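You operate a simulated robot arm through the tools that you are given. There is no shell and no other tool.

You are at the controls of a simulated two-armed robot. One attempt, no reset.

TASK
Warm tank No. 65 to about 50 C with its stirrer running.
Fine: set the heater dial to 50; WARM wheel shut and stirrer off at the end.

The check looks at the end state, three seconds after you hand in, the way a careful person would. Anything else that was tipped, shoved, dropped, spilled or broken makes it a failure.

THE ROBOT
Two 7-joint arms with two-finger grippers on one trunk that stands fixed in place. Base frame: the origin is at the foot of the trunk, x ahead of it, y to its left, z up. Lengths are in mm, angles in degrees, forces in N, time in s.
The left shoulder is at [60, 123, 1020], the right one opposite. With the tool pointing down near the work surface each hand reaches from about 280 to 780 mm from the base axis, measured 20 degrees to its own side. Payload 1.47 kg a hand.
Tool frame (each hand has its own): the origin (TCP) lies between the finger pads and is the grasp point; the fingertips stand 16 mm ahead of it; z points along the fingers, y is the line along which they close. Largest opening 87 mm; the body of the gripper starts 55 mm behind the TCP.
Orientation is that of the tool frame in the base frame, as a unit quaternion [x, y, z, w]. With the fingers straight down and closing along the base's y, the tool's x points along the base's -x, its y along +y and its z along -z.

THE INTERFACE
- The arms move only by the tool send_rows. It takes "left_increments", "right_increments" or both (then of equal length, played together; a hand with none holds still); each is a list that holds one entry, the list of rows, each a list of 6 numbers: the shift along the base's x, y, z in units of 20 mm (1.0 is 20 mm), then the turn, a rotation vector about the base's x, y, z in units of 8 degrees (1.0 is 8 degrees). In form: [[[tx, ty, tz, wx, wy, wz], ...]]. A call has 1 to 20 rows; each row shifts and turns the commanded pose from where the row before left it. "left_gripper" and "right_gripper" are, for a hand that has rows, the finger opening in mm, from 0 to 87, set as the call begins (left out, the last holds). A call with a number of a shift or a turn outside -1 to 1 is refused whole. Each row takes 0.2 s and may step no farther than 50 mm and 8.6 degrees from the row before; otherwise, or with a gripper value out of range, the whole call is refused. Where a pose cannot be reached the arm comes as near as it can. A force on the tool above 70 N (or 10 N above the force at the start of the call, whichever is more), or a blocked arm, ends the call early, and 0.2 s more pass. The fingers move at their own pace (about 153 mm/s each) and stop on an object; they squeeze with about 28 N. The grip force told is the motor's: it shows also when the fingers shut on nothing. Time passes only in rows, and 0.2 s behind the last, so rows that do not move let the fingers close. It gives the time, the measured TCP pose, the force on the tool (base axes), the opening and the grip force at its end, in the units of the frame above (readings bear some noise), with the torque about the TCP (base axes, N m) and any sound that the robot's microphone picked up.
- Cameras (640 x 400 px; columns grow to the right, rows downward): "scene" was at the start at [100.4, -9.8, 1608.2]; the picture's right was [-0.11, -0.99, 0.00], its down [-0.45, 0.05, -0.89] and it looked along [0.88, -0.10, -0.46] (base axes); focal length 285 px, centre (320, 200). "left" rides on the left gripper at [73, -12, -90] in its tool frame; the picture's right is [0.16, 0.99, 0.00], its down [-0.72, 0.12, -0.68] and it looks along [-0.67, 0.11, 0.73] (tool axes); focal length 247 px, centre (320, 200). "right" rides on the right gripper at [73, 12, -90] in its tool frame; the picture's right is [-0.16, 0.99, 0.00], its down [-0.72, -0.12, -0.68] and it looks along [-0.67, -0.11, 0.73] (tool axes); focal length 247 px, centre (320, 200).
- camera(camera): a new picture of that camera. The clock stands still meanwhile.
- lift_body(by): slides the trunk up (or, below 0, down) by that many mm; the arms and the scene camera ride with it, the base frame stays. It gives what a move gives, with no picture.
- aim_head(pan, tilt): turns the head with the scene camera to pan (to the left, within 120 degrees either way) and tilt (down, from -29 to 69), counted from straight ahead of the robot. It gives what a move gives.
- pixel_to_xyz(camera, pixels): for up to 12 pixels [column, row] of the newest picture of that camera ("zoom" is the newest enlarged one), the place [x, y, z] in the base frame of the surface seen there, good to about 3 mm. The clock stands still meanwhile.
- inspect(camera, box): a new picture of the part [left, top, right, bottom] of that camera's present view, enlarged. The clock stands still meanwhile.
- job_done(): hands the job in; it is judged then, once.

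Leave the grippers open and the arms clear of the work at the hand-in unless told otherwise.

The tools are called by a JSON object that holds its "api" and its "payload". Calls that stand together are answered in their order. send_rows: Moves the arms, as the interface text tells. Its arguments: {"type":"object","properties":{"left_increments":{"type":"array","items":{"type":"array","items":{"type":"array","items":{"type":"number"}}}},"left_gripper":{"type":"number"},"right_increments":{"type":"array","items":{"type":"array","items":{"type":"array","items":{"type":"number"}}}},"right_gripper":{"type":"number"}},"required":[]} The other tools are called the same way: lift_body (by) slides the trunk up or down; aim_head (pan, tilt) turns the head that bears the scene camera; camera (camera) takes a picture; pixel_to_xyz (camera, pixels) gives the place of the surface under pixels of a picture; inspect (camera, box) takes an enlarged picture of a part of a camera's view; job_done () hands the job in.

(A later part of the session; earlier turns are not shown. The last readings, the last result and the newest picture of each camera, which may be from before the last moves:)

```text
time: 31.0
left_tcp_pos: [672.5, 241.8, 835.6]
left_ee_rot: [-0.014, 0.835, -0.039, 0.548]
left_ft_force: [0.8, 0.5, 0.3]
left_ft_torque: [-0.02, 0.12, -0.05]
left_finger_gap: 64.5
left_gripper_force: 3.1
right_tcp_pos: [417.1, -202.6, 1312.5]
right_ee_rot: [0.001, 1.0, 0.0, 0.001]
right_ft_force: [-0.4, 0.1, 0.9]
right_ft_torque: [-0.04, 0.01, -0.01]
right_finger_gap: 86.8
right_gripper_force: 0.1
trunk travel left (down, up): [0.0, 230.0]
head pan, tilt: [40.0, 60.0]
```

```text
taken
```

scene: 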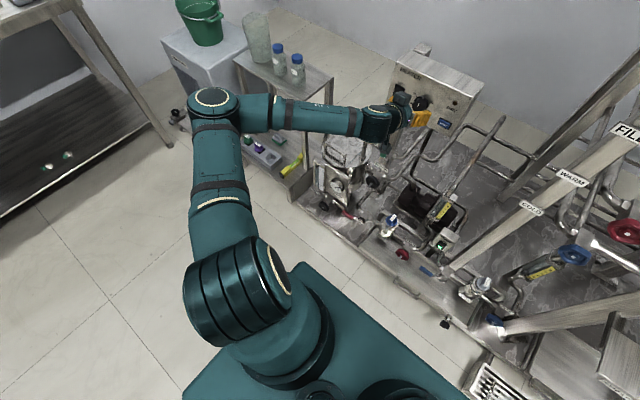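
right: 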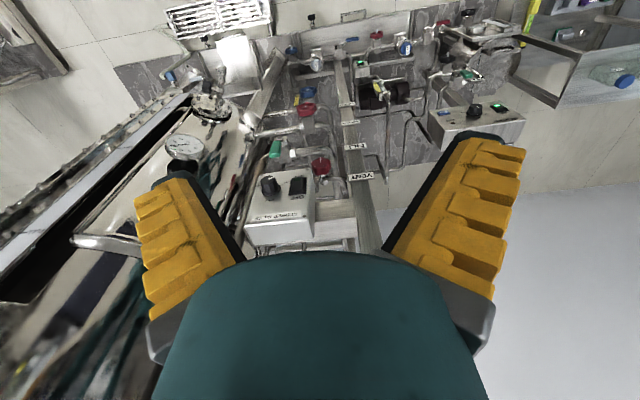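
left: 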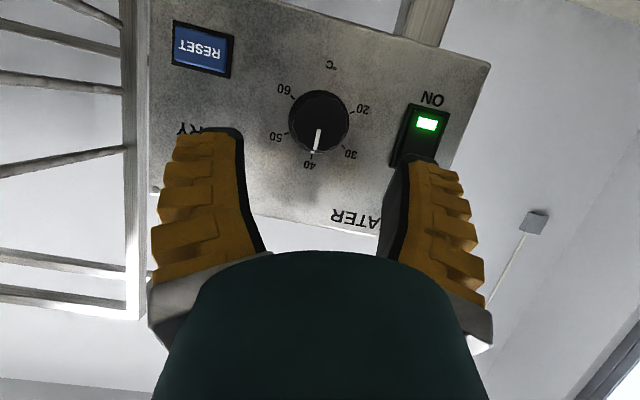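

Very good: the hand is at (672,242,836), only 23° below level, elbow out. I'll raise the pitch the rest of the way with yaw correction.

{"api": "send_rows", "payload": {"left_increments": [[[0, 0, -0.3, 0, -0.75, 0.1], [0, 0, -0.3, 0, -0.75, 0.1], [0, -0.1, -0.3, 0, -0.75, 0.1], [0, -0.1, -0.2, 0, -0.65, 0.05]]]}}

{"api": "camera", "payload": {"camera": "scene"}}

{"api": "camera", "payload": {"camera": "left"}}

```text
time: 32.0
left_tcp_pos: [672.9, 238.5, 837.3]
left_ee_rot: [-0.014, 0.835, -0.039, 0.548]
left_ft_force: [-0.7, -0.9, -0.4]
left_ft_torque: [0.0, 0.01, 0.01]
left_finger_gap: 64.5
left_gripper_force: 3.4
left hand out of reach, approached as far as the arm can: row 1, 2, 3, 4
right_tcp_pos: [418.8, -203.9, 1311.9]
right_ee_rot: [0.0, 1.0, 0.0, 0.0]
right_ft_force: [-0.5, -0.2, 0.6]
right_ft_torque: [-0.01, 0.0, 0.03]
right_finger_gap: 87.0
right_gripper_force: 0.0
trunk travel left (down, up): [0.0, 230.0]
head pan, tilt: [40.0, 60.0]
```

```text
taken
```

scene: 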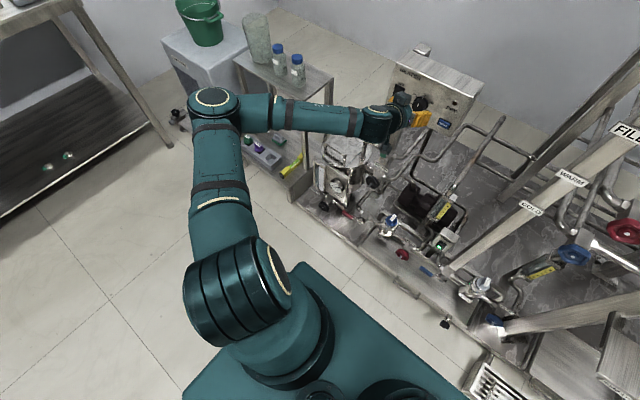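

```text
taken
```

left: 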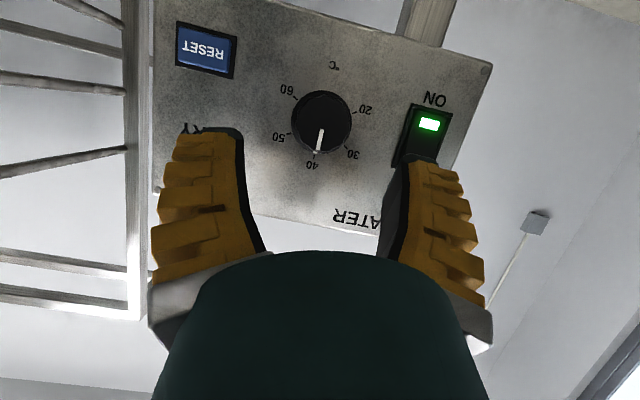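

Tilt stays at 23° below level; that is usable for gripping the knob. I'll test whether the ±30° roll about the knob axis is reachable here, in free space.

{"api": "send_rows", "payload": {"left_increments": [[[0, 0, 0, -1, 0, 0], [0, 0, 0, -1, 0, 0], [0, 0, 0, -1, 0, 0], [0, 0, 0, -1, 0, 0]]]}}

{"api": "send_rows", "payload": {"left_increments": [[[0, 0, 0, 1, 0, 0], [0, 0, 0, 1, 0, 0], [0, 0, 0, 1, 0, 0], [0, 0, 0, 1, 0, 0], [0, 0, 0, 1, 0, 0], [0, 0, 0, 1, 0, 0], [0, 0, 0, 1, 0, 0], [0, 0, 0, 1, 0, 0]]]}}

{"api": "camera", "payload": {"camera": "left"}}

```text
time: 33.0
left_tcp_pos: [674.4, 240.9, 837.7]
left_ee_rot: [-0.164, 0.792, -0.27, 0.522]
left_ft_force: [-0.4, -1.0, -0.5]
left_ft_torque: [-0.02, 0.01, -0.02]
left_finger_gap: 64.7
left_gripper_force: 3.5
right_tcp_pos: [416.8, -204.4, 1311.9]
right_ee_rot: [0.0, 1.0, 0.0, 0.0]
right_ft_force: [-0.6, -0.7, 0.0]
right_ft_torque: [0.0, 0.01, 0.0]
right_finger_gap: 87.0
right_gripper_force: 0.1
trunk travel left (down, up): [0.0, 230.0]
head pan, tilt: [40.0, 60.0]
```

```text
time: 34.8
left_tcp_pos: [649.0, 349.0, 852.4]
left_ee_rot: [0.121, 0.821, 0.164, 0.533]
left_ft_force: [-0.7, 0.6, 0.6]
left_ft_torque: [-0.04, 0.01, -0.03]
left_finger_gap: 64.5
left_gripper_force: 3.2
left hand out of reach, approached as far as the arm can: row 6, 7, 8
right_tcp_pos: [413.9, -202.6, 1313.3]
right_ee_rot: [0.0, 1.0, 0.0, 0.0]
right_ft_force: [-1.5, -0.1, 0.4]
right_ft_torque: [-0.06, -0.04, 0.0]
right_finger_gap: 86.9
right_gripper_force: 0.1
trunk travel left (down, up): [0.0, 230.0]
head pan, tilt: [40.0, 60.0]
```

```text
taken
```

left: 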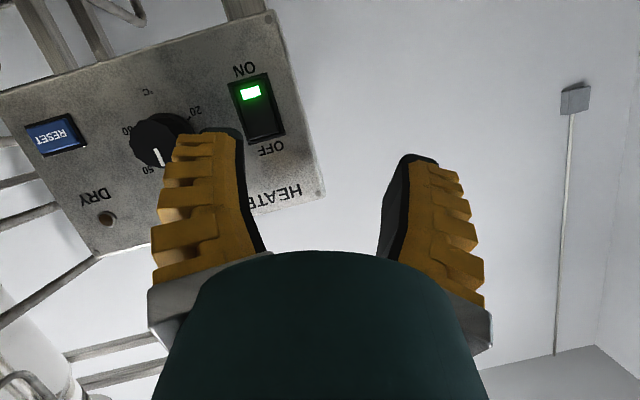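

Negative roll (to −32°) works; positive beyond ~+8° doesn't. I'll go back and roll negative, and check whether −56° works so I can turn from there up to about +4°.

{"api": "send_rows", "payload": {"left_increments": [[[0.1, -0.2, 0.0, -1, 0, 0], [0.1, -0.9, -0.1, -1, 0, 0], [0.2, -0.9, -0.1, -1, 0, 0], [0.2, -0.9, -0.1, -1, 0, 0], [0.2, -0.9, -0.1, -1, 0, 0], [0.2, -0.9, -0.2, -1, 0, 0], [0.2, -0.7, -0.2, -1, 0, 0]]]}}

{"api": "camera", "payload": {"camera": "scene"}}

{"api": "camera", "payload": {"camera": "left"}}

```text
time: 36.4
left_tcp_pos: [677.1, 239.3, 836.8]
left_ee_rot: [-0.145, 0.801, -0.243, 0.527]
left_ft_force: [-0.3, -0.6, 0.2]
left_ft_torque: [-0.02, 0.02, -0.02]
left_finger_gap: 64.5
left_gripper_force: 3.4
right_tcp_pos: [416.8, -205.2, 1311.9]
right_ee_rot: [0.0, 1.0, 0.0, 0.0]
right_ft_force: [-0.8, 0.4, 0.6]
right_ft_torque: [0.0, 0.02, -0.03]
right_finger_gap: 87.1
right_gripper_force: 0.1
trunk travel left (down, up): [0.0, 230.0]
head pan, tilt: [40.0, 60.0]
```

```text
taken
```

scene: 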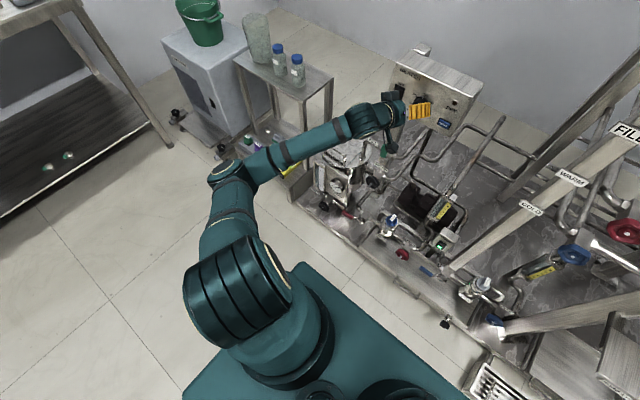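

```text
taken
```

left: 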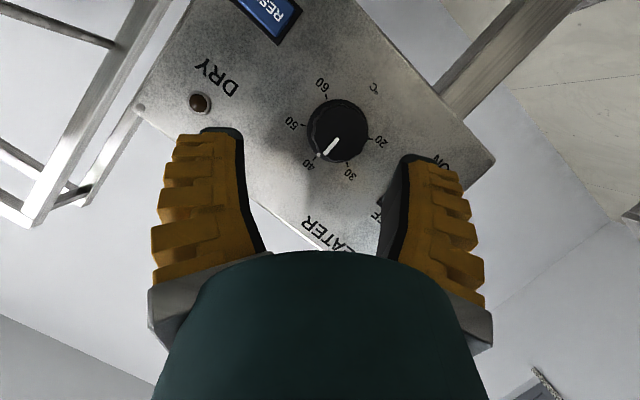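

Roll now ≈ −30°. I'll continue to about −60° and see if it holds.

{"api": "send_rows", "payload": {"left_increments": [[[0, 0, 0, -1, 0, 0], [0, 0, 0, -1, 0, 0], [0, 0, 0, -1, 0, 0], [0, 0, 0, -1, 0, 0]]]}}

{"api": "camera", "payload": {"camera": "left"}}

{"api": "camera", "payload": {"camera": "scene"}}

```text
time: 37.4
left_tcp_pos: [674.7, 241.4, 835.7]
left_ee_rot: [-0.286, 0.704, -0.454, 0.466]
left_ft_force: [-0.2, 0.4, 0.1]
left_ft_torque: [0.01, 0.01, -0.04]
left_finger_gap: 64.6
left_gripper_force: 2.7
right_tcp_pos: [416.9, -205.0, 1311.0]
right_ee_rot: [0.0, 1.0, 0.0, 0.001]
right_ft_force: [0.1, -0.2, 0.1]
right_ft_torque: [0.03, 0.0, 0.04]
right_finger_gap: 86.9
right_gripper_force: 0.0
trunk travel left (down, up): [0.0, 230.0]
head pan, tilt: [40.0, 60.0]
```

```text
taken
```

left: 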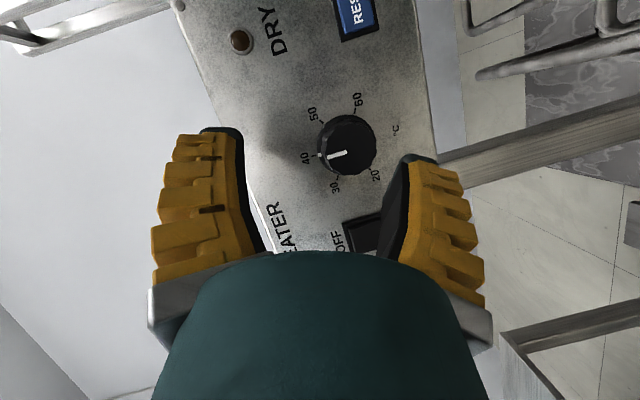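

```text
taken
```

scene: 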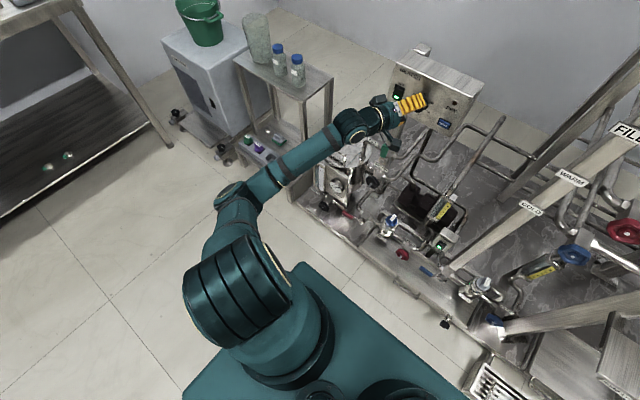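

Good, −60° roll holds. Now I'll measure the knob axis more precisely from this closer view (knob at (346,146)).

{"api": "inspect", "payload": {"camera": "left", "box": [290, 90, 410, 190]}}

{"api": "pixel_to_xyz", "payload": {"camera": "left", "pixels": [[346, 146], [346, 120], [346, 168], [325, 146], [368, 146], [335, 155], [310, 140], [380, 150], [330, 115], [340, 180], [361, 130], [331, 162]]}}

```text
4.00 times, centred on (350, 140) of left
```

zoom: 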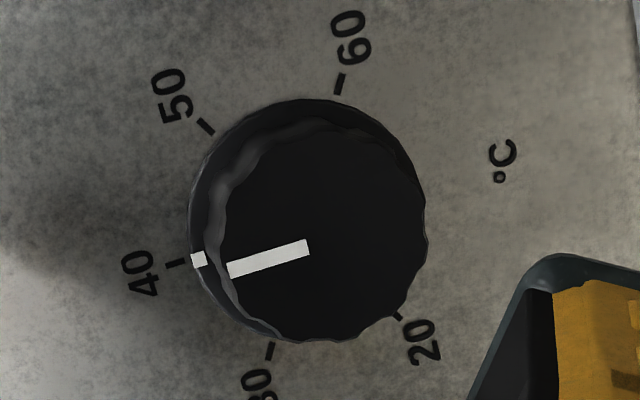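

```text
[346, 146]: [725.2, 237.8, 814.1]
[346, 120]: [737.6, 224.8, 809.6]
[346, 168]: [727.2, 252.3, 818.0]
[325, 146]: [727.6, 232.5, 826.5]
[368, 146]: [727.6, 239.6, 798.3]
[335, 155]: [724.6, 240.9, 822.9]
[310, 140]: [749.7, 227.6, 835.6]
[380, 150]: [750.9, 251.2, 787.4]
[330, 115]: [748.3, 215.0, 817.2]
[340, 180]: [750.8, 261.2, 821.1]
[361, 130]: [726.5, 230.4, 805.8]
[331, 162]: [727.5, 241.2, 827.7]
```

Knob axis ≈ (y 240, z 812.5), front face x=725, body radius ~16. I'll align and advance to TCP x≈720 with the fingers still open.

{"api": "send_rows", "payload": {"left_increments": [[[0, -0.035, -0.58, 0, 0, 0], [0, -0.035, -0.58, 0, 0, 0], [0.566, 0, 0, 0, 0, 0], [0.566, 0, 0, 0, 0, 0], [0.566, 0, 0, 0, 0, 0], [0.566, 0, 0, 0, 0, 0]]]}}

{"api": "camera", "payload": {"camera": "left"}}

{"api": "inspect", "payload": {"camera": "scene", "box": [340, 50, 480, 150]}}

```text
time: 38.8
left_tcp_pos: [721.8, 240.2, 812.4]
left_ee_rot: [-0.285, 0.704, -0.453, 0.467]
left_ft_force: [0.3, 0.0, -0.3]
left_ft_torque: [-0.02, 0.01, 0.01]
left_finger_gap: 64.4
left_gripper_force: 3.1
right_tcp_pos: [416.4, -204.7, 1310.7]
right_ee_rot: [0.0, 1.0, 0.0, 0.0]
right_ft_force: [0.0, 0.1, 0.9]
right_ft_torque: [0.01, 0.02, 0.0]
right_finger_gap: 86.8
right_gripper_force: 0.0
trunk travel left (down, up): [0.0, 230.0]
head pan, tilt: [40.0, 60.0]
```

```text
taken
```

left: 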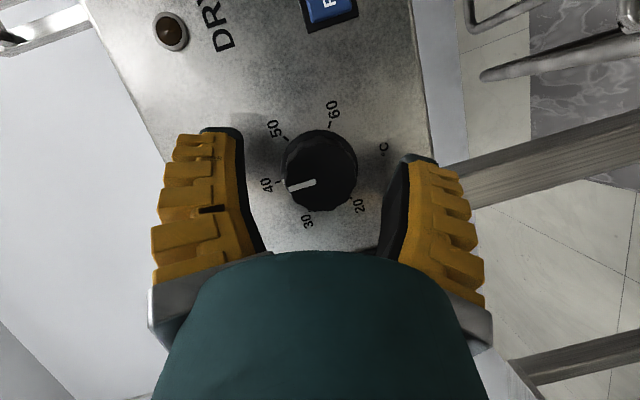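

```text
4.00 times, centred on (410, 100) of scene
```

zoom: 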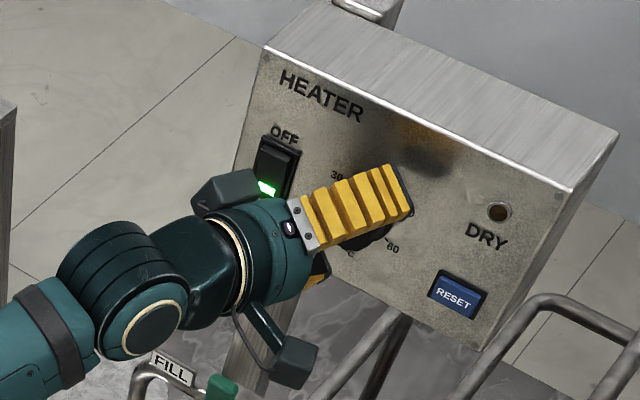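

Aligned around the knob. Closing the left fingers on it.

{"api": "send_rows", "payload": {"left_increments": [[[0, 0, 0, 0, 0, 0], [0, 0, 0, 0, 0, 0], [0, 0, 0, 0, 0, 0]]], "left_gripper": 15}}

{"api": "camera", "payload": {"camera": "left"}}

```text
time: 39.6
left_tcp_pos: [720.3, 241.9, 812.4]
left_ee_rot: [-0.284, 0.703, -0.455, 0.467]
left_ft_force: [-10.9, 6.7, -1.6]
left_ft_torque: [-0.01, -0.02, 0.32]
left_finger_gap: 27.6
left_gripper_force: 30.2
right_tcp_pos: [416.1, -204.4, 1311.7]
right_ee_rot: [0.0, 1.0, 0.0, 0.0]
right_ft_force: [-0.6, -0.2, 0.0]
right_ft_torque: [-0.02, 0.0, -0.02]
right_finger_gap: 87.1
right_gripper_force: 0.0
trunk travel left (down, up): [0.0, 230.0]
head pan, tilt: [40.0, 60.0]
```

```text
taken
```

left: 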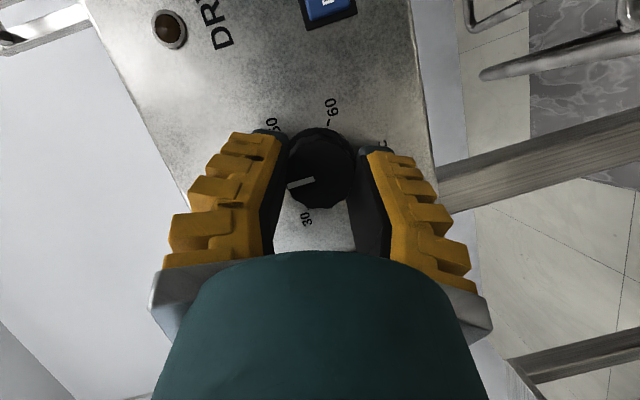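

Gripped (gap 27.6, 30 N). Turning clockwise +56° about base x.

{"api": "send_rows", "payload": {"left_increments": [[[0, 0, 0, 1, 0, 0], [0, 0, 0, 1, 0, 0], [0, 0, 0, 1, 0, 0], [0, 0, 0, 1, 0, 0], [0, 0, 0, 1, 0, 0], [0, 0, 0, 1, 0, 0], [0, 0, 0, 1, 0, 0]]]}}

{"api": "camera", "payload": {"camera": "left"}}

{"api": "inspect", "payload": {"camera": "scene", "box": [340, 50, 480, 150]}}

```text
time: 41.2
left_tcp_pos: [718.8, 239.6, 815.4]
left_ee_rot: [-0.032, 0.833, -0.069, 0.548]
left_ft_force: [7.5, 5.8, 20.5]
left_ft_torque: [0.01, -0.51, 0.17]
left_finger_gap: 23.8
left_gripper_force: 29.7
right_tcp_pos: [414.8, -205.2, 1311.7]
right_ee_rot: [0.0, 1.0, 0.0, 0.001]
right_ft_force: [0.1, -0.3, -0.1]
right_ft_torque: [-0.01, 0.01, -0.03]
right_finger_gap: 86.8
right_gripper_force: 0.1
trunk travel left (down, up): [0.0, 230.0]
head pan, tilt: [40.0, 60.0]
```

```text
taken
```

left: 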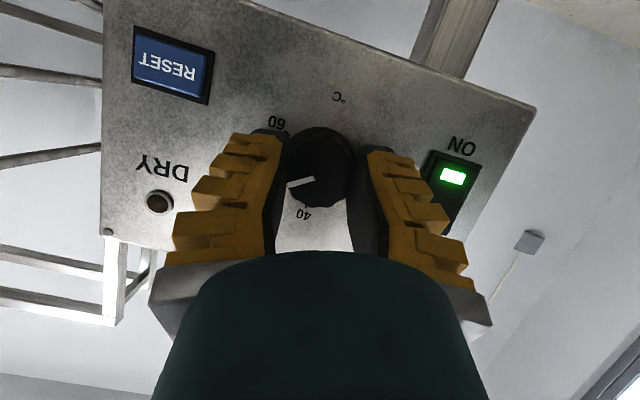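

```text
4.00 times, centred on (410, 100) of scene
```

zoom: 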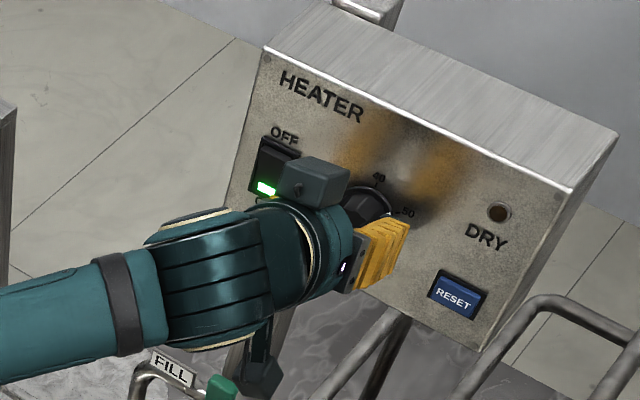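

The knob followed. I'll release and back off to read it.

{"api": "send_rows", "payload": {"left_increments": [[[0, 0, 0, 0, 0, 0], [0, 0, 0, 0, 0, 0], [-1, 0, 0, 0, 0, 0], [-1, 0, 0, 0, 0, 0], [-1, 0, 0, 0, 0, 0]]], "left_gripper": 60}}

{"api": "camera", "payload": {"camera": "left"}}

{"api": "inspect", "payload": {"camera": "left", "box": [250, 70, 390, 190]}}

```text
time: 42.4
left_tcp_pos: [659.6, 239.8, 814.6]
left_ee_rot: [-0.032, 0.835, -0.07, 0.545]
left_ft_force: [0.1, -0.1, -0.1]
left_ft_torque: [0.0, 0.02, -0.01]
left_finger_gap: 64.7
left_gripper_force: 3.2
right_tcp_pos: [418.1, -204.0, 1311.3]
right_ee_rot: [0.0, 1.0, 0.0, -0.001]
right_ft_force: [-0.4, -0.5, -0.8]
right_ft_torque: [0.0, 0.0, 0.0]
right_finger_gap: 86.8
right_gripper_force: 0.1
trunk travel left (down, up): [0.0, 230.0]
head pan, tilt: [40.0, 60.0]
```

```text
taken
```

left: 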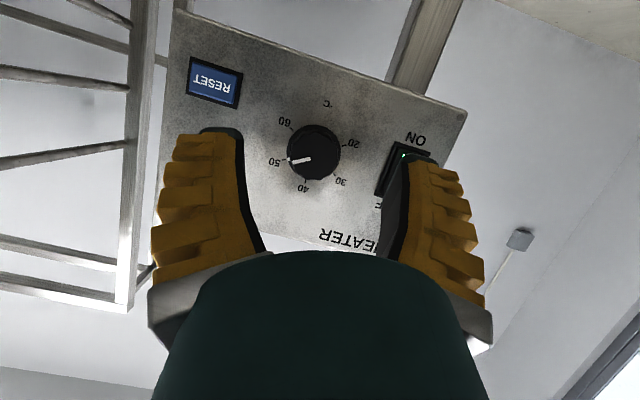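

```text
3.33 times, centred on (320, 130) of left
```

zoom: 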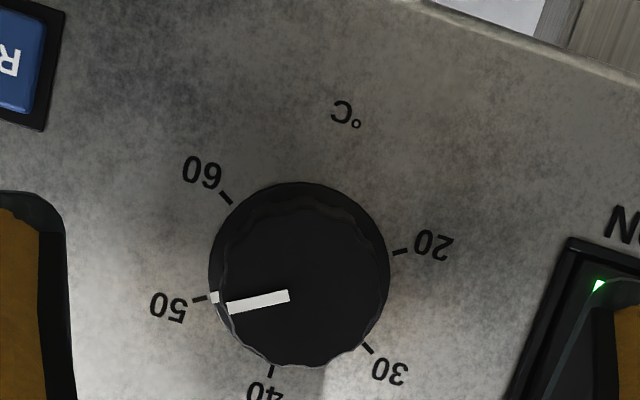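

The dial mark sits at the 50 tick (within ~1°). The DRY lamp is dark and the heater is ON. I'll retreat the left hand by pitching it down and away, then inspect the reservoir and pipework with the scene camera.

{"api": "send_rows", "payload": {"left_increments": [[[-0.5, 0.2, 0.5, 0, 0.75, 0], [-0.5, 0.2, 0.5, 0, 0.75, 0], [-0.5, 0.2, 0.5, 0, 0.75, 0], [-0.5, 0.2, 0.5, 0, 0.75, 0], [-0.5, 0.2, 0.8, 0, 0.75, 0], [-0.5, 0.2, 0.8, 0, 0.75, 0], [-0.5, 0.2, 0.8, 0, 0.75, 0], [-0.5, 0.2, 0.8, 0, 0.75, 0]]]}}

{"api": "camera", "payload": {"camera": "left"}}

{"api": "camera", "payload": {"camera": "scene"}}

{"api": "inspect", "payload": {"camera": "scene", "box": [290, 110, 490, 270]}}

```text
time: 44.2
left_tcp_pos: [579.9, 272.6, 917.4]
left_ee_rot: [-0.058, 0.984, -0.051, 0.159]
left_ft_force: [-0.5, -0.1, -0.2]
left_ft_torque: [0.0, -0.04, 0.0]
left_finger_gap: 64.6
left_gripper_force: 3.4
right_tcp_pos: [416.5, -204.1, 1311.5]
right_ee_rot: [0.0, 1.0, 0.0, 0.0]
right_ft_force: [0.1, -0.8, 0.7]
right_ft_torque: [0.0, 0.02, 0.01]
right_finger_gap: 87.0
right_gripper_force: 0.0
trunk travel left (down, up): [0.0, 230.0]
head pan, tilt: [40.0, 60.0]
```

```text
taken
```

left: 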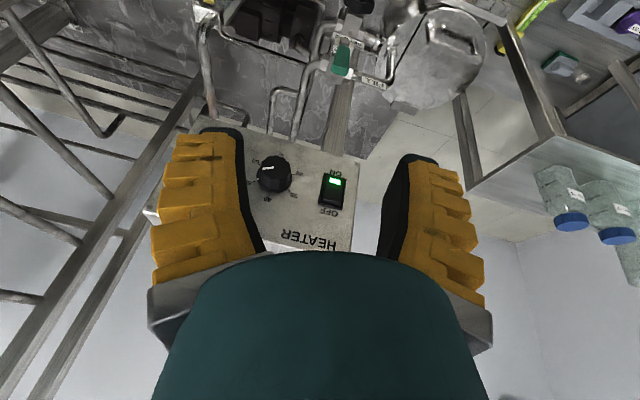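

```text
taken
```

scene: 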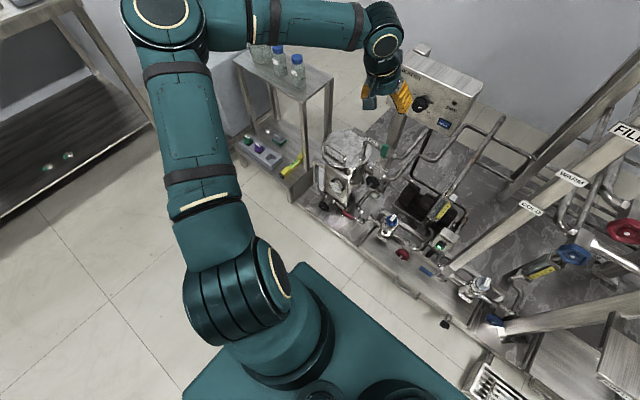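

```text
2.50 times, centred on (390, 190) of scene
```

zoom: 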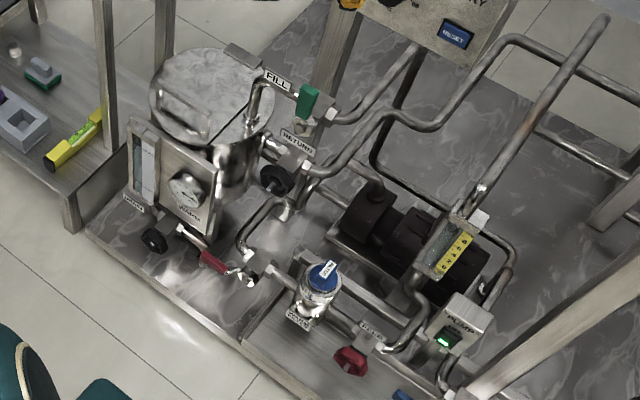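

Enlarging the reservoir's thermometer/sight glass, valves, filters, flow gauge and pump switch.

{"api": "inspect", "payload": {"camera": "scene", "box": [315, 150, 385, 220]}}

{"api": "inspect", "payload": {"camera": "scene", "box": [350, 130, 420, 230]}}

{"api": "inspect", "payload": {"camera": "scene", "box": [370, 180, 470, 290]}}

{"api": "inspect", "payload": {"camera": "scene", "box": [420, 230, 540, 340]}}

```text
5.71 times, centred on (350, 185) of scene
```

zoom: 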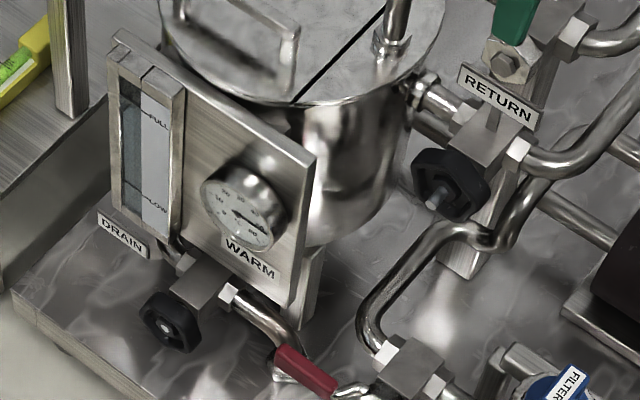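

```text
4.00 times, centred on (385, 180) of scene
```

zoom: 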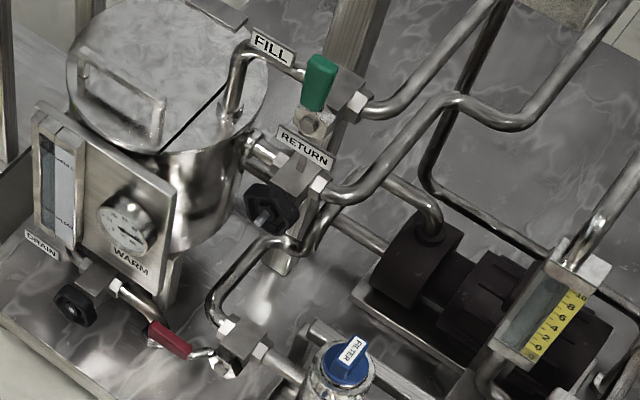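

```text
3.64 times, centred on (420, 235) of scene
```

zoom: 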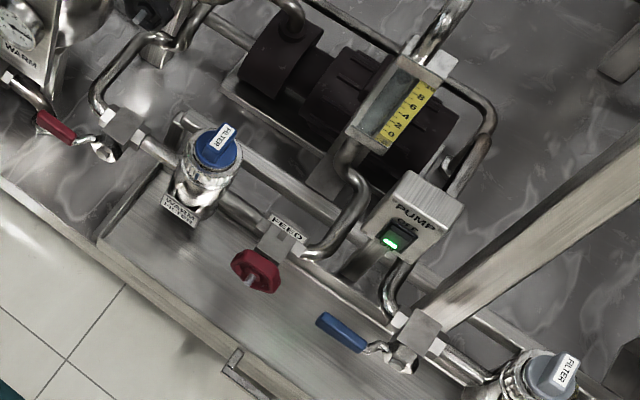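

```text
3.64 times, centred on (480, 285) of scene
```

zoom: 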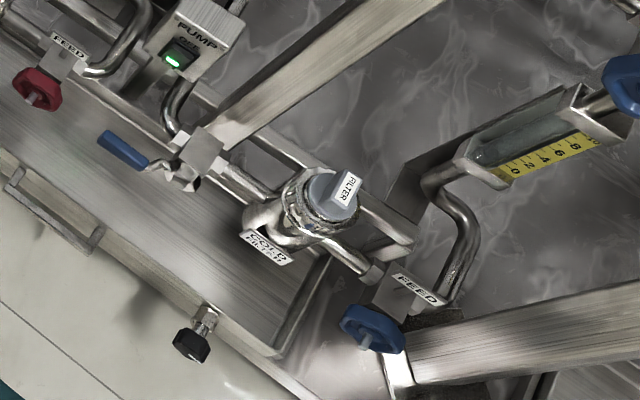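

Ball-valve levers lie along their pipes (open), pump lamp lit. I'll zoom tighter on the reservoir thermometer and sight glass, the flow gauge, and tank gauge for baseline.

{"api": "inspect", "payload": {"camera": "scene", "box": [325, 155, 355, 185]}}

{"api": "inspect", "payload": {"camera": "scene", "box": [335, 165, 350, 180]}}

{"api": "inspect", "payload": {"camera": "scene", "box": [425, 190, 460, 225]}}

{"api": "aim_head", "payload": {"pan": -25, "tilt": 35}}

{"api": "camera", "payload": {"camera": "scene"}}

```text
13.33 times, centred on (340, 170) of scene
```

zoom: 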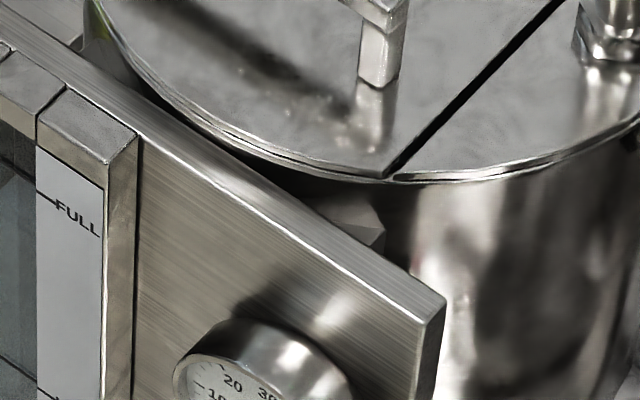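

```text
16.00 times, centred on (342, 172) of scene
```

zoom: 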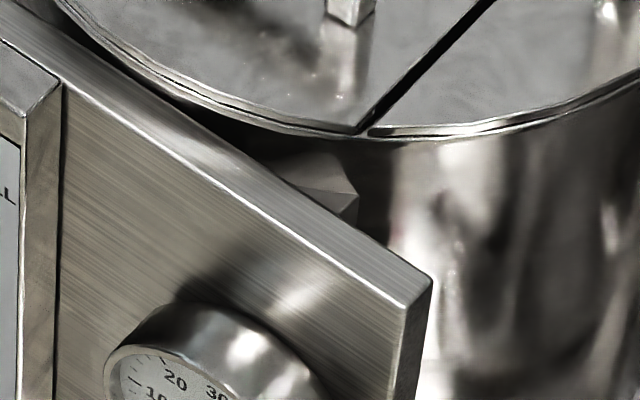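

```text
11.43 times, centred on (442, 208) of scene
```

zoom: 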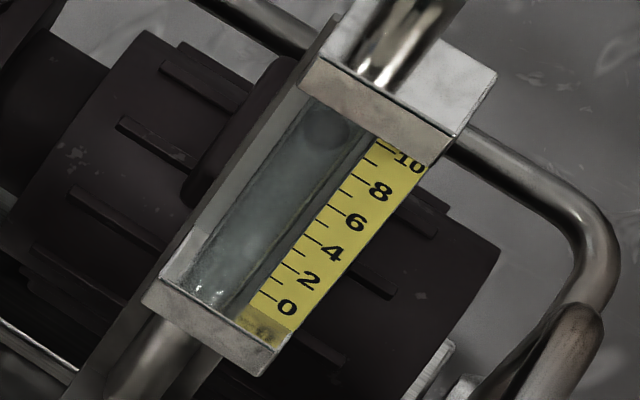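

```text
time: 45.6
left_tcp_pos: [580.4, 274.1, 916.3]
left_ee_rot: [-0.057, 0.984, -0.051, 0.159]
left_ft_force: [0.3, -0.9, -1.0]
left_ft_torque: [-0.02, -0.01, -0.02]
left_finger_gap: 64.6
left_gripper_force: 3.2
right_tcp_pos: [416.7, -204.3, 1312.3]
right_ee_rot: [0.0, 1.0, 0.0, -0.001]
right_ft_force: [-0.2, 0.3, -0.1]
right_ft_torque: [-0.04, 0.03, -0.01]
right_finger_gap: 87.1
right_gripper_force: 0.0
trunk travel left (down, up): [0.0, 230.0]
head pan, tilt: [-25.0, 35.0]
```

```text
taken
```

scene: 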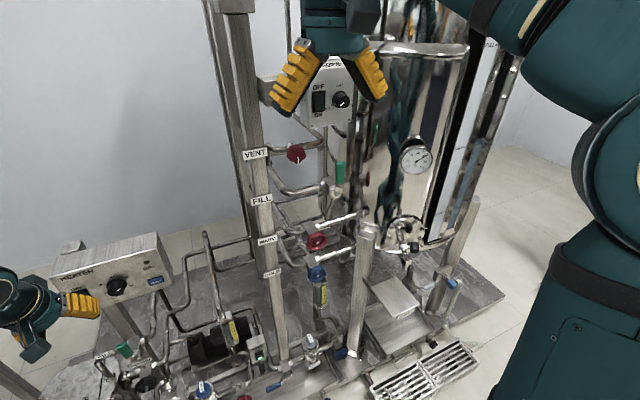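

Clear view of the tank now. Zooming on tank gauge, sight glass, WARM wheel and flow gauges.

{"api": "inspect", "payload": {"camera": "scene", "box": [395, 130, 440, 180]}}

{"api": "inspect", "payload": {"camera": "scene", "box": [420, 30, 530, 300]}}

{"api": "inspect", "payload": {"camera": "scene", "box": [270, 200, 380, 300]}}

{"api": "inspect", "payload": {"camera": "scene", "box": [260, 130, 400, 230]}}

{"api": "inspect", "payload": {"camera": "scene", "box": [210, 300, 280, 370]}}

```text
8.00 times, centred on (418, 155) of scene
```

zoom: 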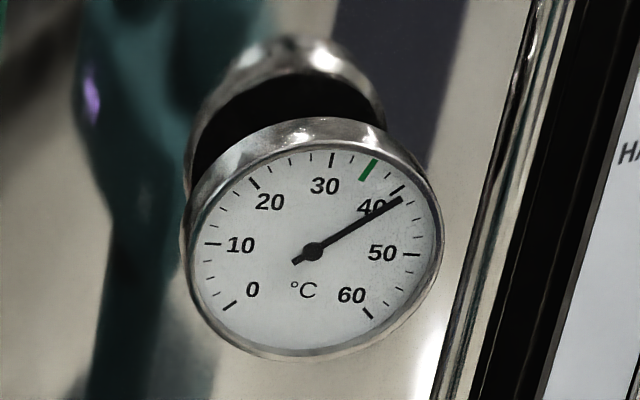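

```text
1.48 times, centred on (475, 165) of scene
```

zoom: 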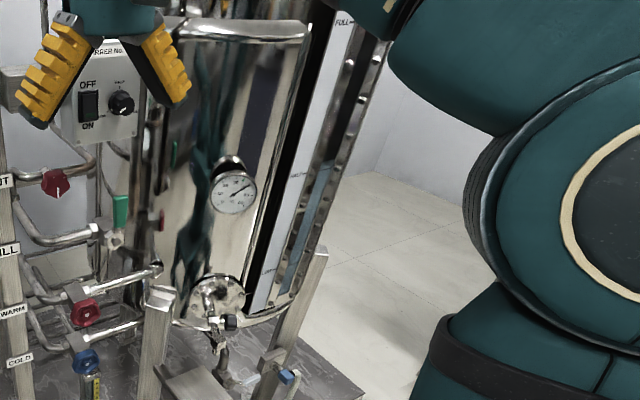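

```text
4.00 times, centred on (325, 250) of scene
```

zoom: 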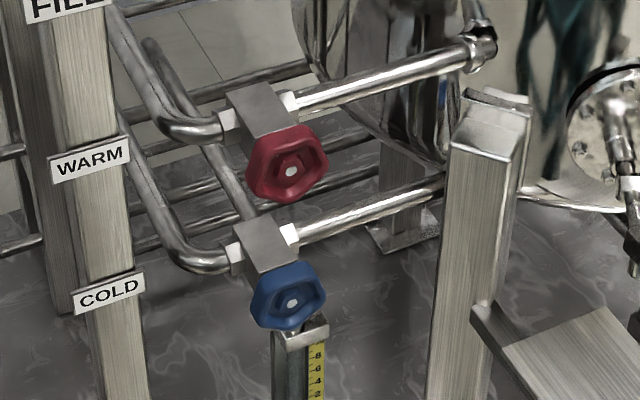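

```text
4.00 times, centred on (330, 180) of scene
```

zoom: 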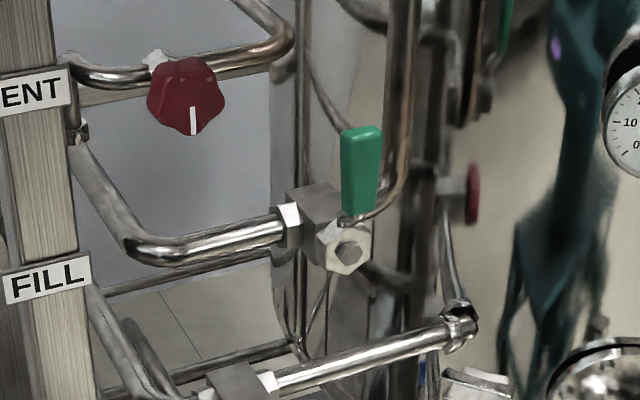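

```text
5.71 times, centred on (245, 335) of scene
```

zoom: 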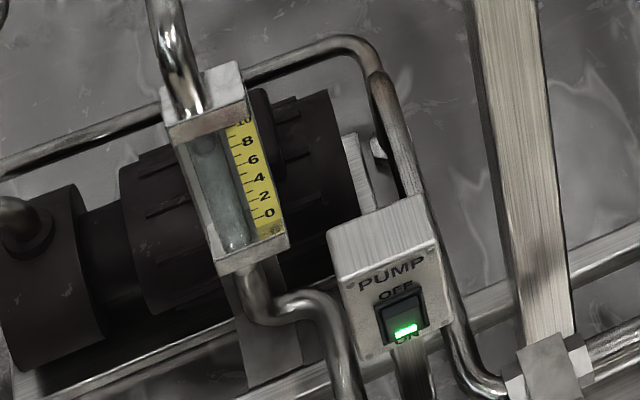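

Tank ≈41 °C now. Next: stirrer. I'll measure its rocker in detail.

{"api": "inspect", "payload": {"camera": "scene", "box": [290, 60, 380, 130]}}

{"api": "pixel_to_xyz", "payload": {"camera": "zoom", "pixels": [[205, 235], [205, 260], [205, 285], [205, 300], [180, 265], [230, 265], [190, 340], [420, 350], [230, 120], [400, 150], [360, 230], [330, 255]]}}

{"api": "camera", "payload": {"camera": "right"}}

{"api": "inspect", "payload": {"camera": "right", "box": [200, 100, 400, 260]}}

```text
5.71 times, centred on (335, 95) of scene
```

zoom: 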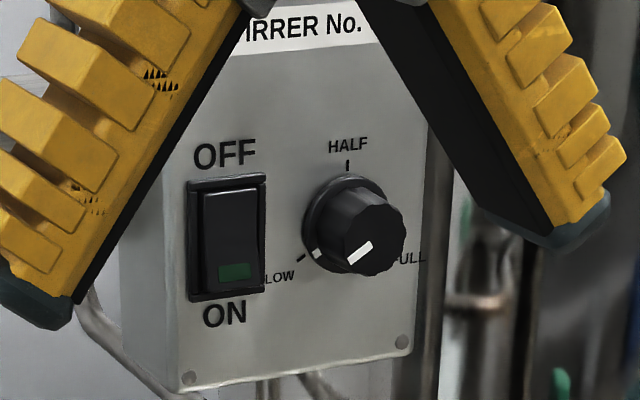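

```text
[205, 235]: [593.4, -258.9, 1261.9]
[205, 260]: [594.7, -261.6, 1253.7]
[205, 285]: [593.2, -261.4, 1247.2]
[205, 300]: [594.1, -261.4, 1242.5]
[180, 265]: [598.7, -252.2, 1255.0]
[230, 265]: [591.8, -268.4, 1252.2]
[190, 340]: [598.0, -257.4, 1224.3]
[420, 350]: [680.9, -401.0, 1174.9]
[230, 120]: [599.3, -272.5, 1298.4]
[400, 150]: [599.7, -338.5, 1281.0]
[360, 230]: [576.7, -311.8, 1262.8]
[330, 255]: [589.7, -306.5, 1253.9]
```

```text
taken
```

right: 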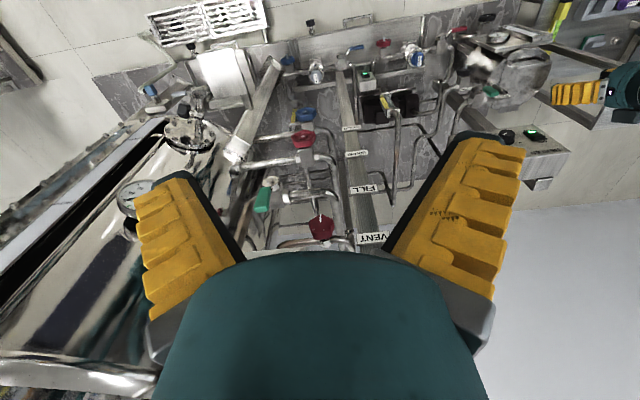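

```text
2.50 times, centred on (300, 180) of right
```

zoom: 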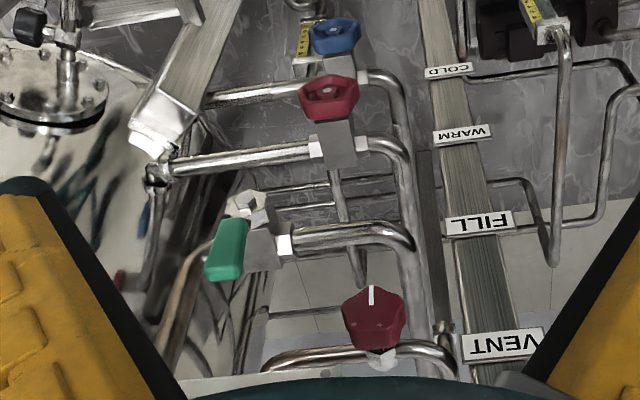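

Rocker ON half is at about (593,−261,1244), face plane x≈599, stirrer OFF now (lamp dark), speed on LOW. I'll close the right fingers, pitch the hand and stand off in front of the rocker's lower half.

{"api": "send_rows", "payload": {"right_increments": [[[0.7, -0.35, -0.44, 0, -0.75, 0], [0.7, -0.35, -0.44, 0, -0.75, 0], [0.7, -0.35, -0.44, 0, -0.75, 0], [0.7, -0.35, -0.44, 0, -0.75, 0], [0.7, -0.35, -0.44, 0, -0.75, 0], [0.7, -0.35, -0.44, 0, -0.75, 0], [0.7, -0.35, -0.44, 0, -0.75, 0], [0.7, -0.35, -0.44, 0, -0.75, 0]]], "right_gripper": 0}}

{"api": "camera", "payload": {"camera": "right"}}

{"api": "camera", "payload": {"camera": "scene"}}

```text
time: 47.4
left_tcp_pos: [580.3, 273.5, 916.2]
left_ee_rot: [-0.058, 0.984, -0.05, 0.159]
left_ft_force: [0.0, 0.5, 0.2]
left_ft_torque: [0.0, 0.0, 0.0]
left_finger_gap: 64.6
left_gripper_force: 3.6
right_tcp_pos: [528.9, -261.3, 1241.0]
right_ee_rot: [0.001, 0.913, 0.0, 0.408]
right_ft_force: [0.0, -0.1, 0.9]
right_ft_torque: [0.03, 0.0, 0.02]
right_finger_gap: 0.0
right_gripper_force: 28.0
trunk travel left (down, up): [0.0, 230.0]
head pan, tilt: [-25.0, 35.0]
```

```text
taken
```

right: 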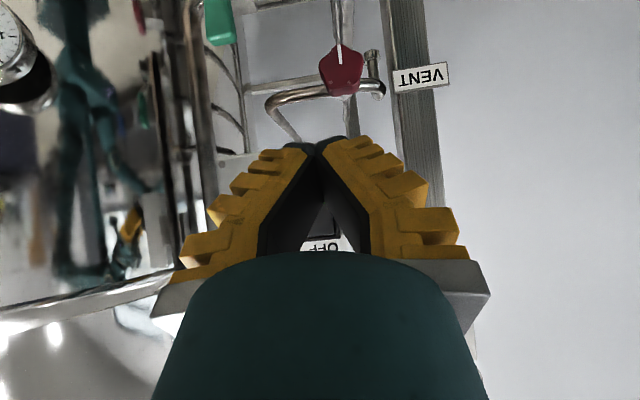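

```text
taken
```

scene: 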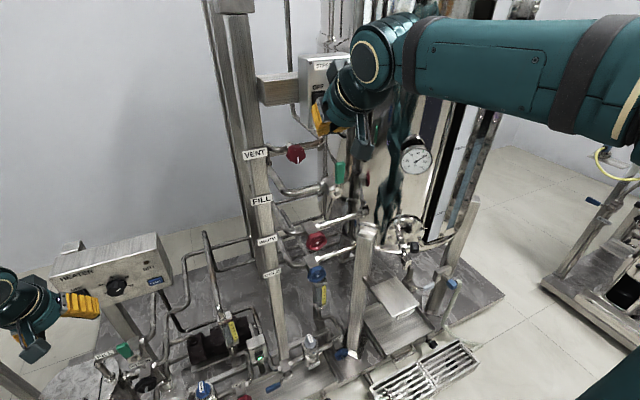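

Standing off 40 mm. Advancing to just before contact.

{"api": "send_rows", "payload": {"right_increments": [[[0.9, 0, 0, 0, 0, 0], [0.9, 0, 0, 0, 0, 0]]]}}

{"api": "inspect", "payload": {"camera": "scene", "box": [280, 50, 390, 150]}}

{"api": "camera", "payload": {"camera": "right"}}

```text
time: 48.0
left_tcp_pos: [579.7, 273.0, 916.7]
left_ee_rot: [-0.058, 0.984, -0.051, 0.159]
left_ft_force: [-1.0, 1.1, -0.6]
left_ft_torque: [-0.04, 0.01, 0.04]
left_finger_gap: 64.7
left_gripper_force: 3.5
right_tcp_pos: [564.1, -260.5, 1239.9]
right_ee_rot: [0.0, 0.914, 0.0, 0.407]
right_ft_force: [-0.1, -0.1, -0.2]
right_ft_torque: [-0.01, 0.02, 0.0]
right_finger_gap: 0.0
right_gripper_force: 27.5
trunk travel left (down, up): [0.0, 230.0]
head pan, tilt: [-25.0, 35.0]
```

```text
4.00 times, centred on (335, 100) of scene
```

zoom: 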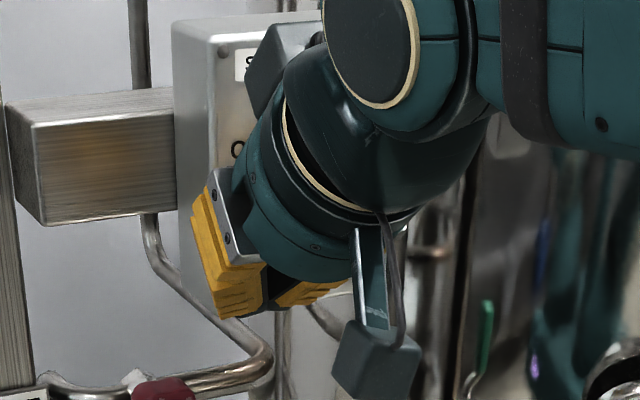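

```text
taken
```

right: 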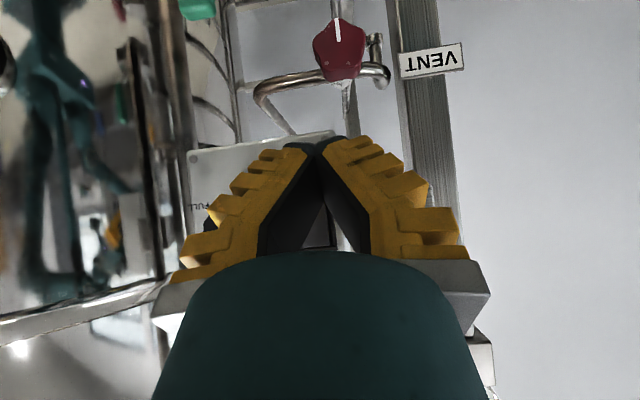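

Nearly there. I'll check how close the block on top of the hand is to the box, then advance in small steps.

{"api": "pixel_to_xyz", "payload": {"camera": "scene", "pixels": [[344, 65], [346, 73], [335, 62], [332, 75]]}}

{"api": "send_rows", "payload": {"right_increments": [[[0.25, 0, 0, 0, 0, 0], [0, 0, 0, 0, 0, 0]]]}}

```text
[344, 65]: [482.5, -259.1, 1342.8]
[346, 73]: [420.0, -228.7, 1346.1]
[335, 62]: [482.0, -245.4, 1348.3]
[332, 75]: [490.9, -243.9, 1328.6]
```

```text
time: 48.6
left_tcp_pos: [580.3, 273.5, 915.8]
left_ee_rot: [-0.058, 0.984, -0.05, 0.16]
left_ft_force: [-0.6, -0.4, 0.0]
left_ft_torque: [-0.01, -0.03, 0.02]
left_finger_gap: 64.5
left_gripper_force: 3.5
right_tcp_pos: [570.4, -261.2, 1241.7]
right_ee_rot: [0.001, 0.914, 0.0, 0.406]
right_ft_force: [1.0, -0.6, -0.1]
right_ft_torque: [-0.02, -0.01, 0.01]
right_finger_gap: 0.0
right_gripper_force: 27.8
trunk travel left (down, up): [0.0, 230.0]
head pan, tilt: [-25.0, 35.0]
```

The block is well clear (x≈490). No contact yet; pressing further in small steps.

{"api": "send_rows", "payload": {"right_increments": [[[0.2, 0, 0, 0, 0, 0], [0, 0, 0, 0, 0, 0]]]}}

{"api": "send_rows", "payload": {"right_increments": [[[0.15, 0, 0, 0, 0, 0], [0, 0, 0, 0, 0, 0]]]}}

```text
time: 49.2
left_tcp_pos: [581.0, 273.5, 916.3]
left_ee_rot: [-0.058, 0.984, -0.05, 0.159]
left_ft_force: [-0.2, -0.2, 0.2]
left_ft_torque: [0.02, 0.03, 0.0]
left_finger_gap: 64.7
left_gripper_force: 3.9
right_tcp_pos: [574.0, -260.7, 1240.8]
right_ee_rot: [0.0, 0.914, 0.0, 0.407]
right_ft_force: [0.0, 0.0, 0.0]
right_ft_torque: [0.0, 0.01, -0.01]
right_finger_gap: 0.1
right_gripper_force: 27.9
trunk travel left (down, up): [0.0, 230.0]
head pan, tilt: [-25.0, 35.0]
heard: click
```

```text
time: 49.8
left_tcp_pos: [579.9, 272.6, 916.9]
left_ee_rot: [-0.057, 0.984, -0.05, 0.16]
left_ft_force: [0.2, -0.1, 0.0]
left_ft_torque: [-0.04, 0.04, 0.01]
left_finger_gap: 64.5
left_gripper_force: 2.9
right_tcp_pos: [575.9, -261.0, 1240.2]
right_ee_rot: [0.001, 0.913, -0.001, 0.407]
right_ft_force: [-5.3, 1.5, -1.9]
right_ft_torque: [0.06, 0.01, -0.06]
right_finger_gap: 0.0
right_gripper_force: 28.1
trunk travel left (down, up): [0.0, 230.0]
head pan, tilt: [-25.0, 35.0]
```

A click was heard. Backing straight off to see the rocker's lamp.

{"api": "send_rows", "payload": {"right_increments": [[[-1, 0, 0, 0, 0, 0], [-1, 0, 0, 0, 0, 0], [-1, 0, 0, 0, 0, 0], [-1, 0, 0, 0, 0, 0]]]}}

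{"api": "camera", "payload": {"camera": "right"}}

{"api": "inspect", "payload": {"camera": "scene", "box": [280, 50, 390, 150]}}

```text
time: 50.8
left_tcp_pos: [580.4, 272.7, 916.4]
left_ee_rot: [-0.057, 0.984, -0.051, 0.159]
left_ft_force: [0.0, 0.7, -0.3]
left_ft_torque: [-0.03, -0.01, 0.0]
left_finger_gap: 65.0
left_gripper_force: 3.5
right_tcp_pos: [497.1, -258.1, 1240.4]
right_ee_rot: [0.0, 0.914, 0.0, 0.407]
right_ft_force: [0.1, 0.0, -0.9]
right_ft_torque: [0.0, -0.01, -0.01]
right_finger_gap: 0.0
right_gripper_force: 28.5
trunk travel left (down, up): [0.0, 230.0]
head pan, tilt: [-25.0, 35.0]
```

```text
taken
```

right: 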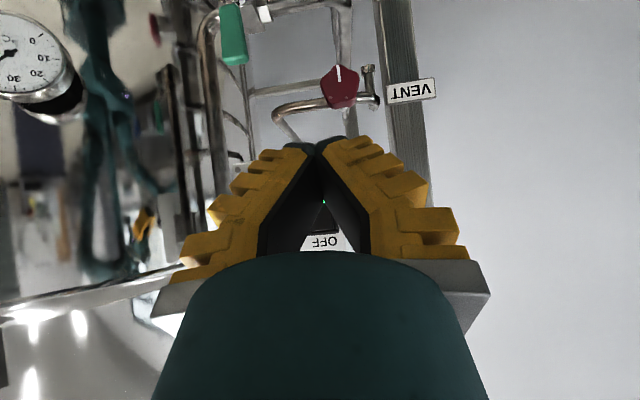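

```text
4.00 times, centred on (335, 100) of scene
```

zoom: 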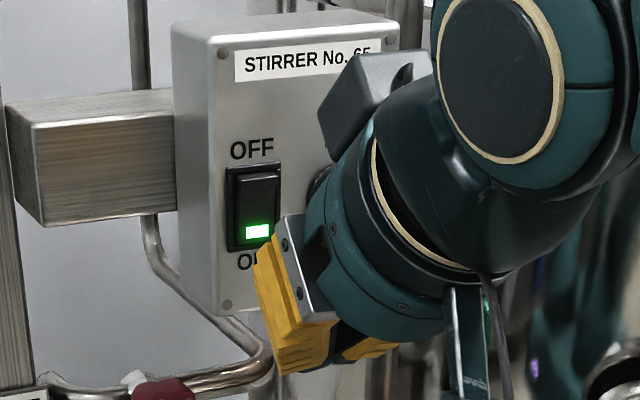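

Stirrer lamp is lit: ON. Now the WARM wheel. Lowering the right hand in front of the valve column, keeping x≈500–520 (clear of VENT/FILL handles), opening the fingers.

{"api": "send_rows", "payload": {"right_increments": [[[0, 0, -1, 0, 0, 0], [0, 0, -1, 0, 0, 0], [0, 0, -1, 0, 0, 0], [0, 0, -1, 0, 0, 0], [0, 0, -1, 0, 0, 0], [0, 0, -1, 0, 0, 0], [0, 0, -1, 0, 0, 0], [0, 0, -1, 0, 0, 0], [0, 0, -1, 0, 0, 0], [0, 0, -1, 0, 0, 0], [0, 0, -1, 0, 0, 0], [0, 0, -1, 0, 0, 0], [0, 0, -1, 0, 0, 0], [0, 0, -1, 0, 0, 0], [0, 0, -1, 0, 0, 0], [0, 0, -1, 0, 0, 0]]], "right_gripper": 80}}

{"api": "camera", "payload": {"camera": "right"}}

{"api": "camera", "payload": {"camera": "scene"}}

```text
time: 54.2
left_tcp_pos: [579.7, 273.9, 915.6]
left_ee_rot: [-0.057, 0.984, -0.051, 0.159]
left_ft_force: [0.4, -0.5, -0.1]
left_ft_torque: [-0.02, 0.02, 0.0]
left_finger_gap: 64.7
left_gripper_force: 3.8
right_tcp_pos: [495.9, -261.8, 922.7]
right_ee_rot: [0.001, 0.913, 0.0, 0.408]
right_ft_force: [0.5, -0.4, -0.8]
right_ft_torque: [0.05, -0.05, -0.01]
right_finger_gap: 81.7
right_gripper_force: 1.2
trunk travel left (down, up): [0.0, 230.0]
head pan, tilt: [-25.0, 35.0]
```

```text
taken
```

right: 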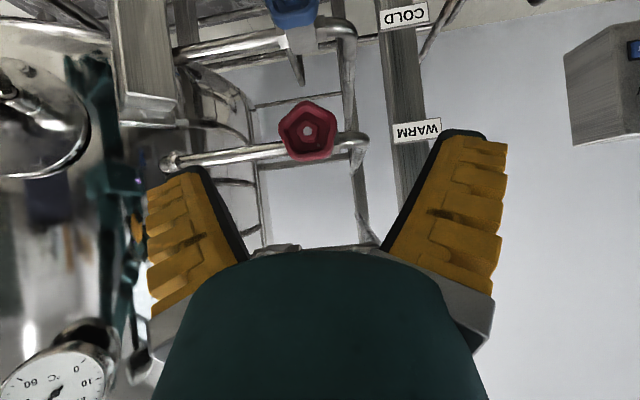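

```text
taken
```

scene: 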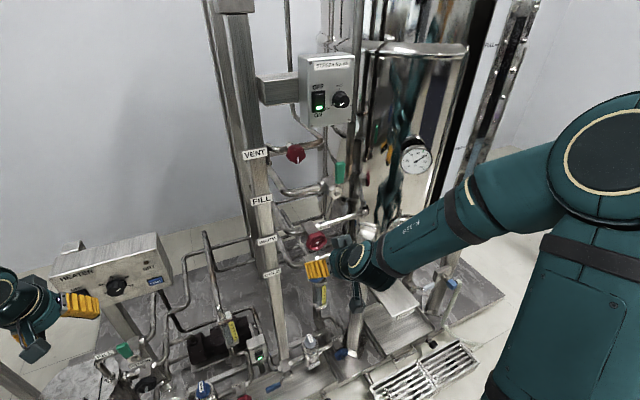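

The right camera sees the WARM wheel face-on at (307,131). Measuring it.

{"api": "inspect", "payload": {"camera": "right", "box": [260, 90, 360, 170]}}

{"api": "pixel_to_xyz", "payload": {"camera": "right", "pixels": [[307, 131], [282, 131], [334, 131], [307, 104], [307, 158], [297, 118], [317, 145], [290, 148], [325, 115], [270, 150], [350, 135], [300, 30]]}}

```text
5.00 times, centred on (310, 130) of right
```

zoom: 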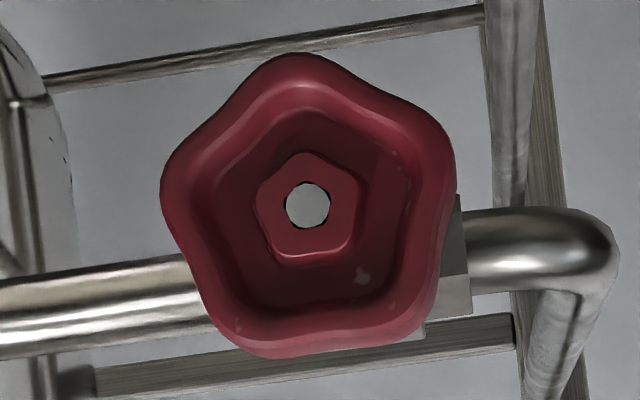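

```text
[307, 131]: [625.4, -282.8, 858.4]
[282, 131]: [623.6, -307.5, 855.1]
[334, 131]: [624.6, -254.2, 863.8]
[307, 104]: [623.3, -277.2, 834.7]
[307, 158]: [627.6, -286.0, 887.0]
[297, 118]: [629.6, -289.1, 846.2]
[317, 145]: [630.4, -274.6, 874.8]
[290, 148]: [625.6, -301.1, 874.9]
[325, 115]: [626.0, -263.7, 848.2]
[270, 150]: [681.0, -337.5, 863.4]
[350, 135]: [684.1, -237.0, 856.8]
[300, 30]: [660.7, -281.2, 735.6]
```

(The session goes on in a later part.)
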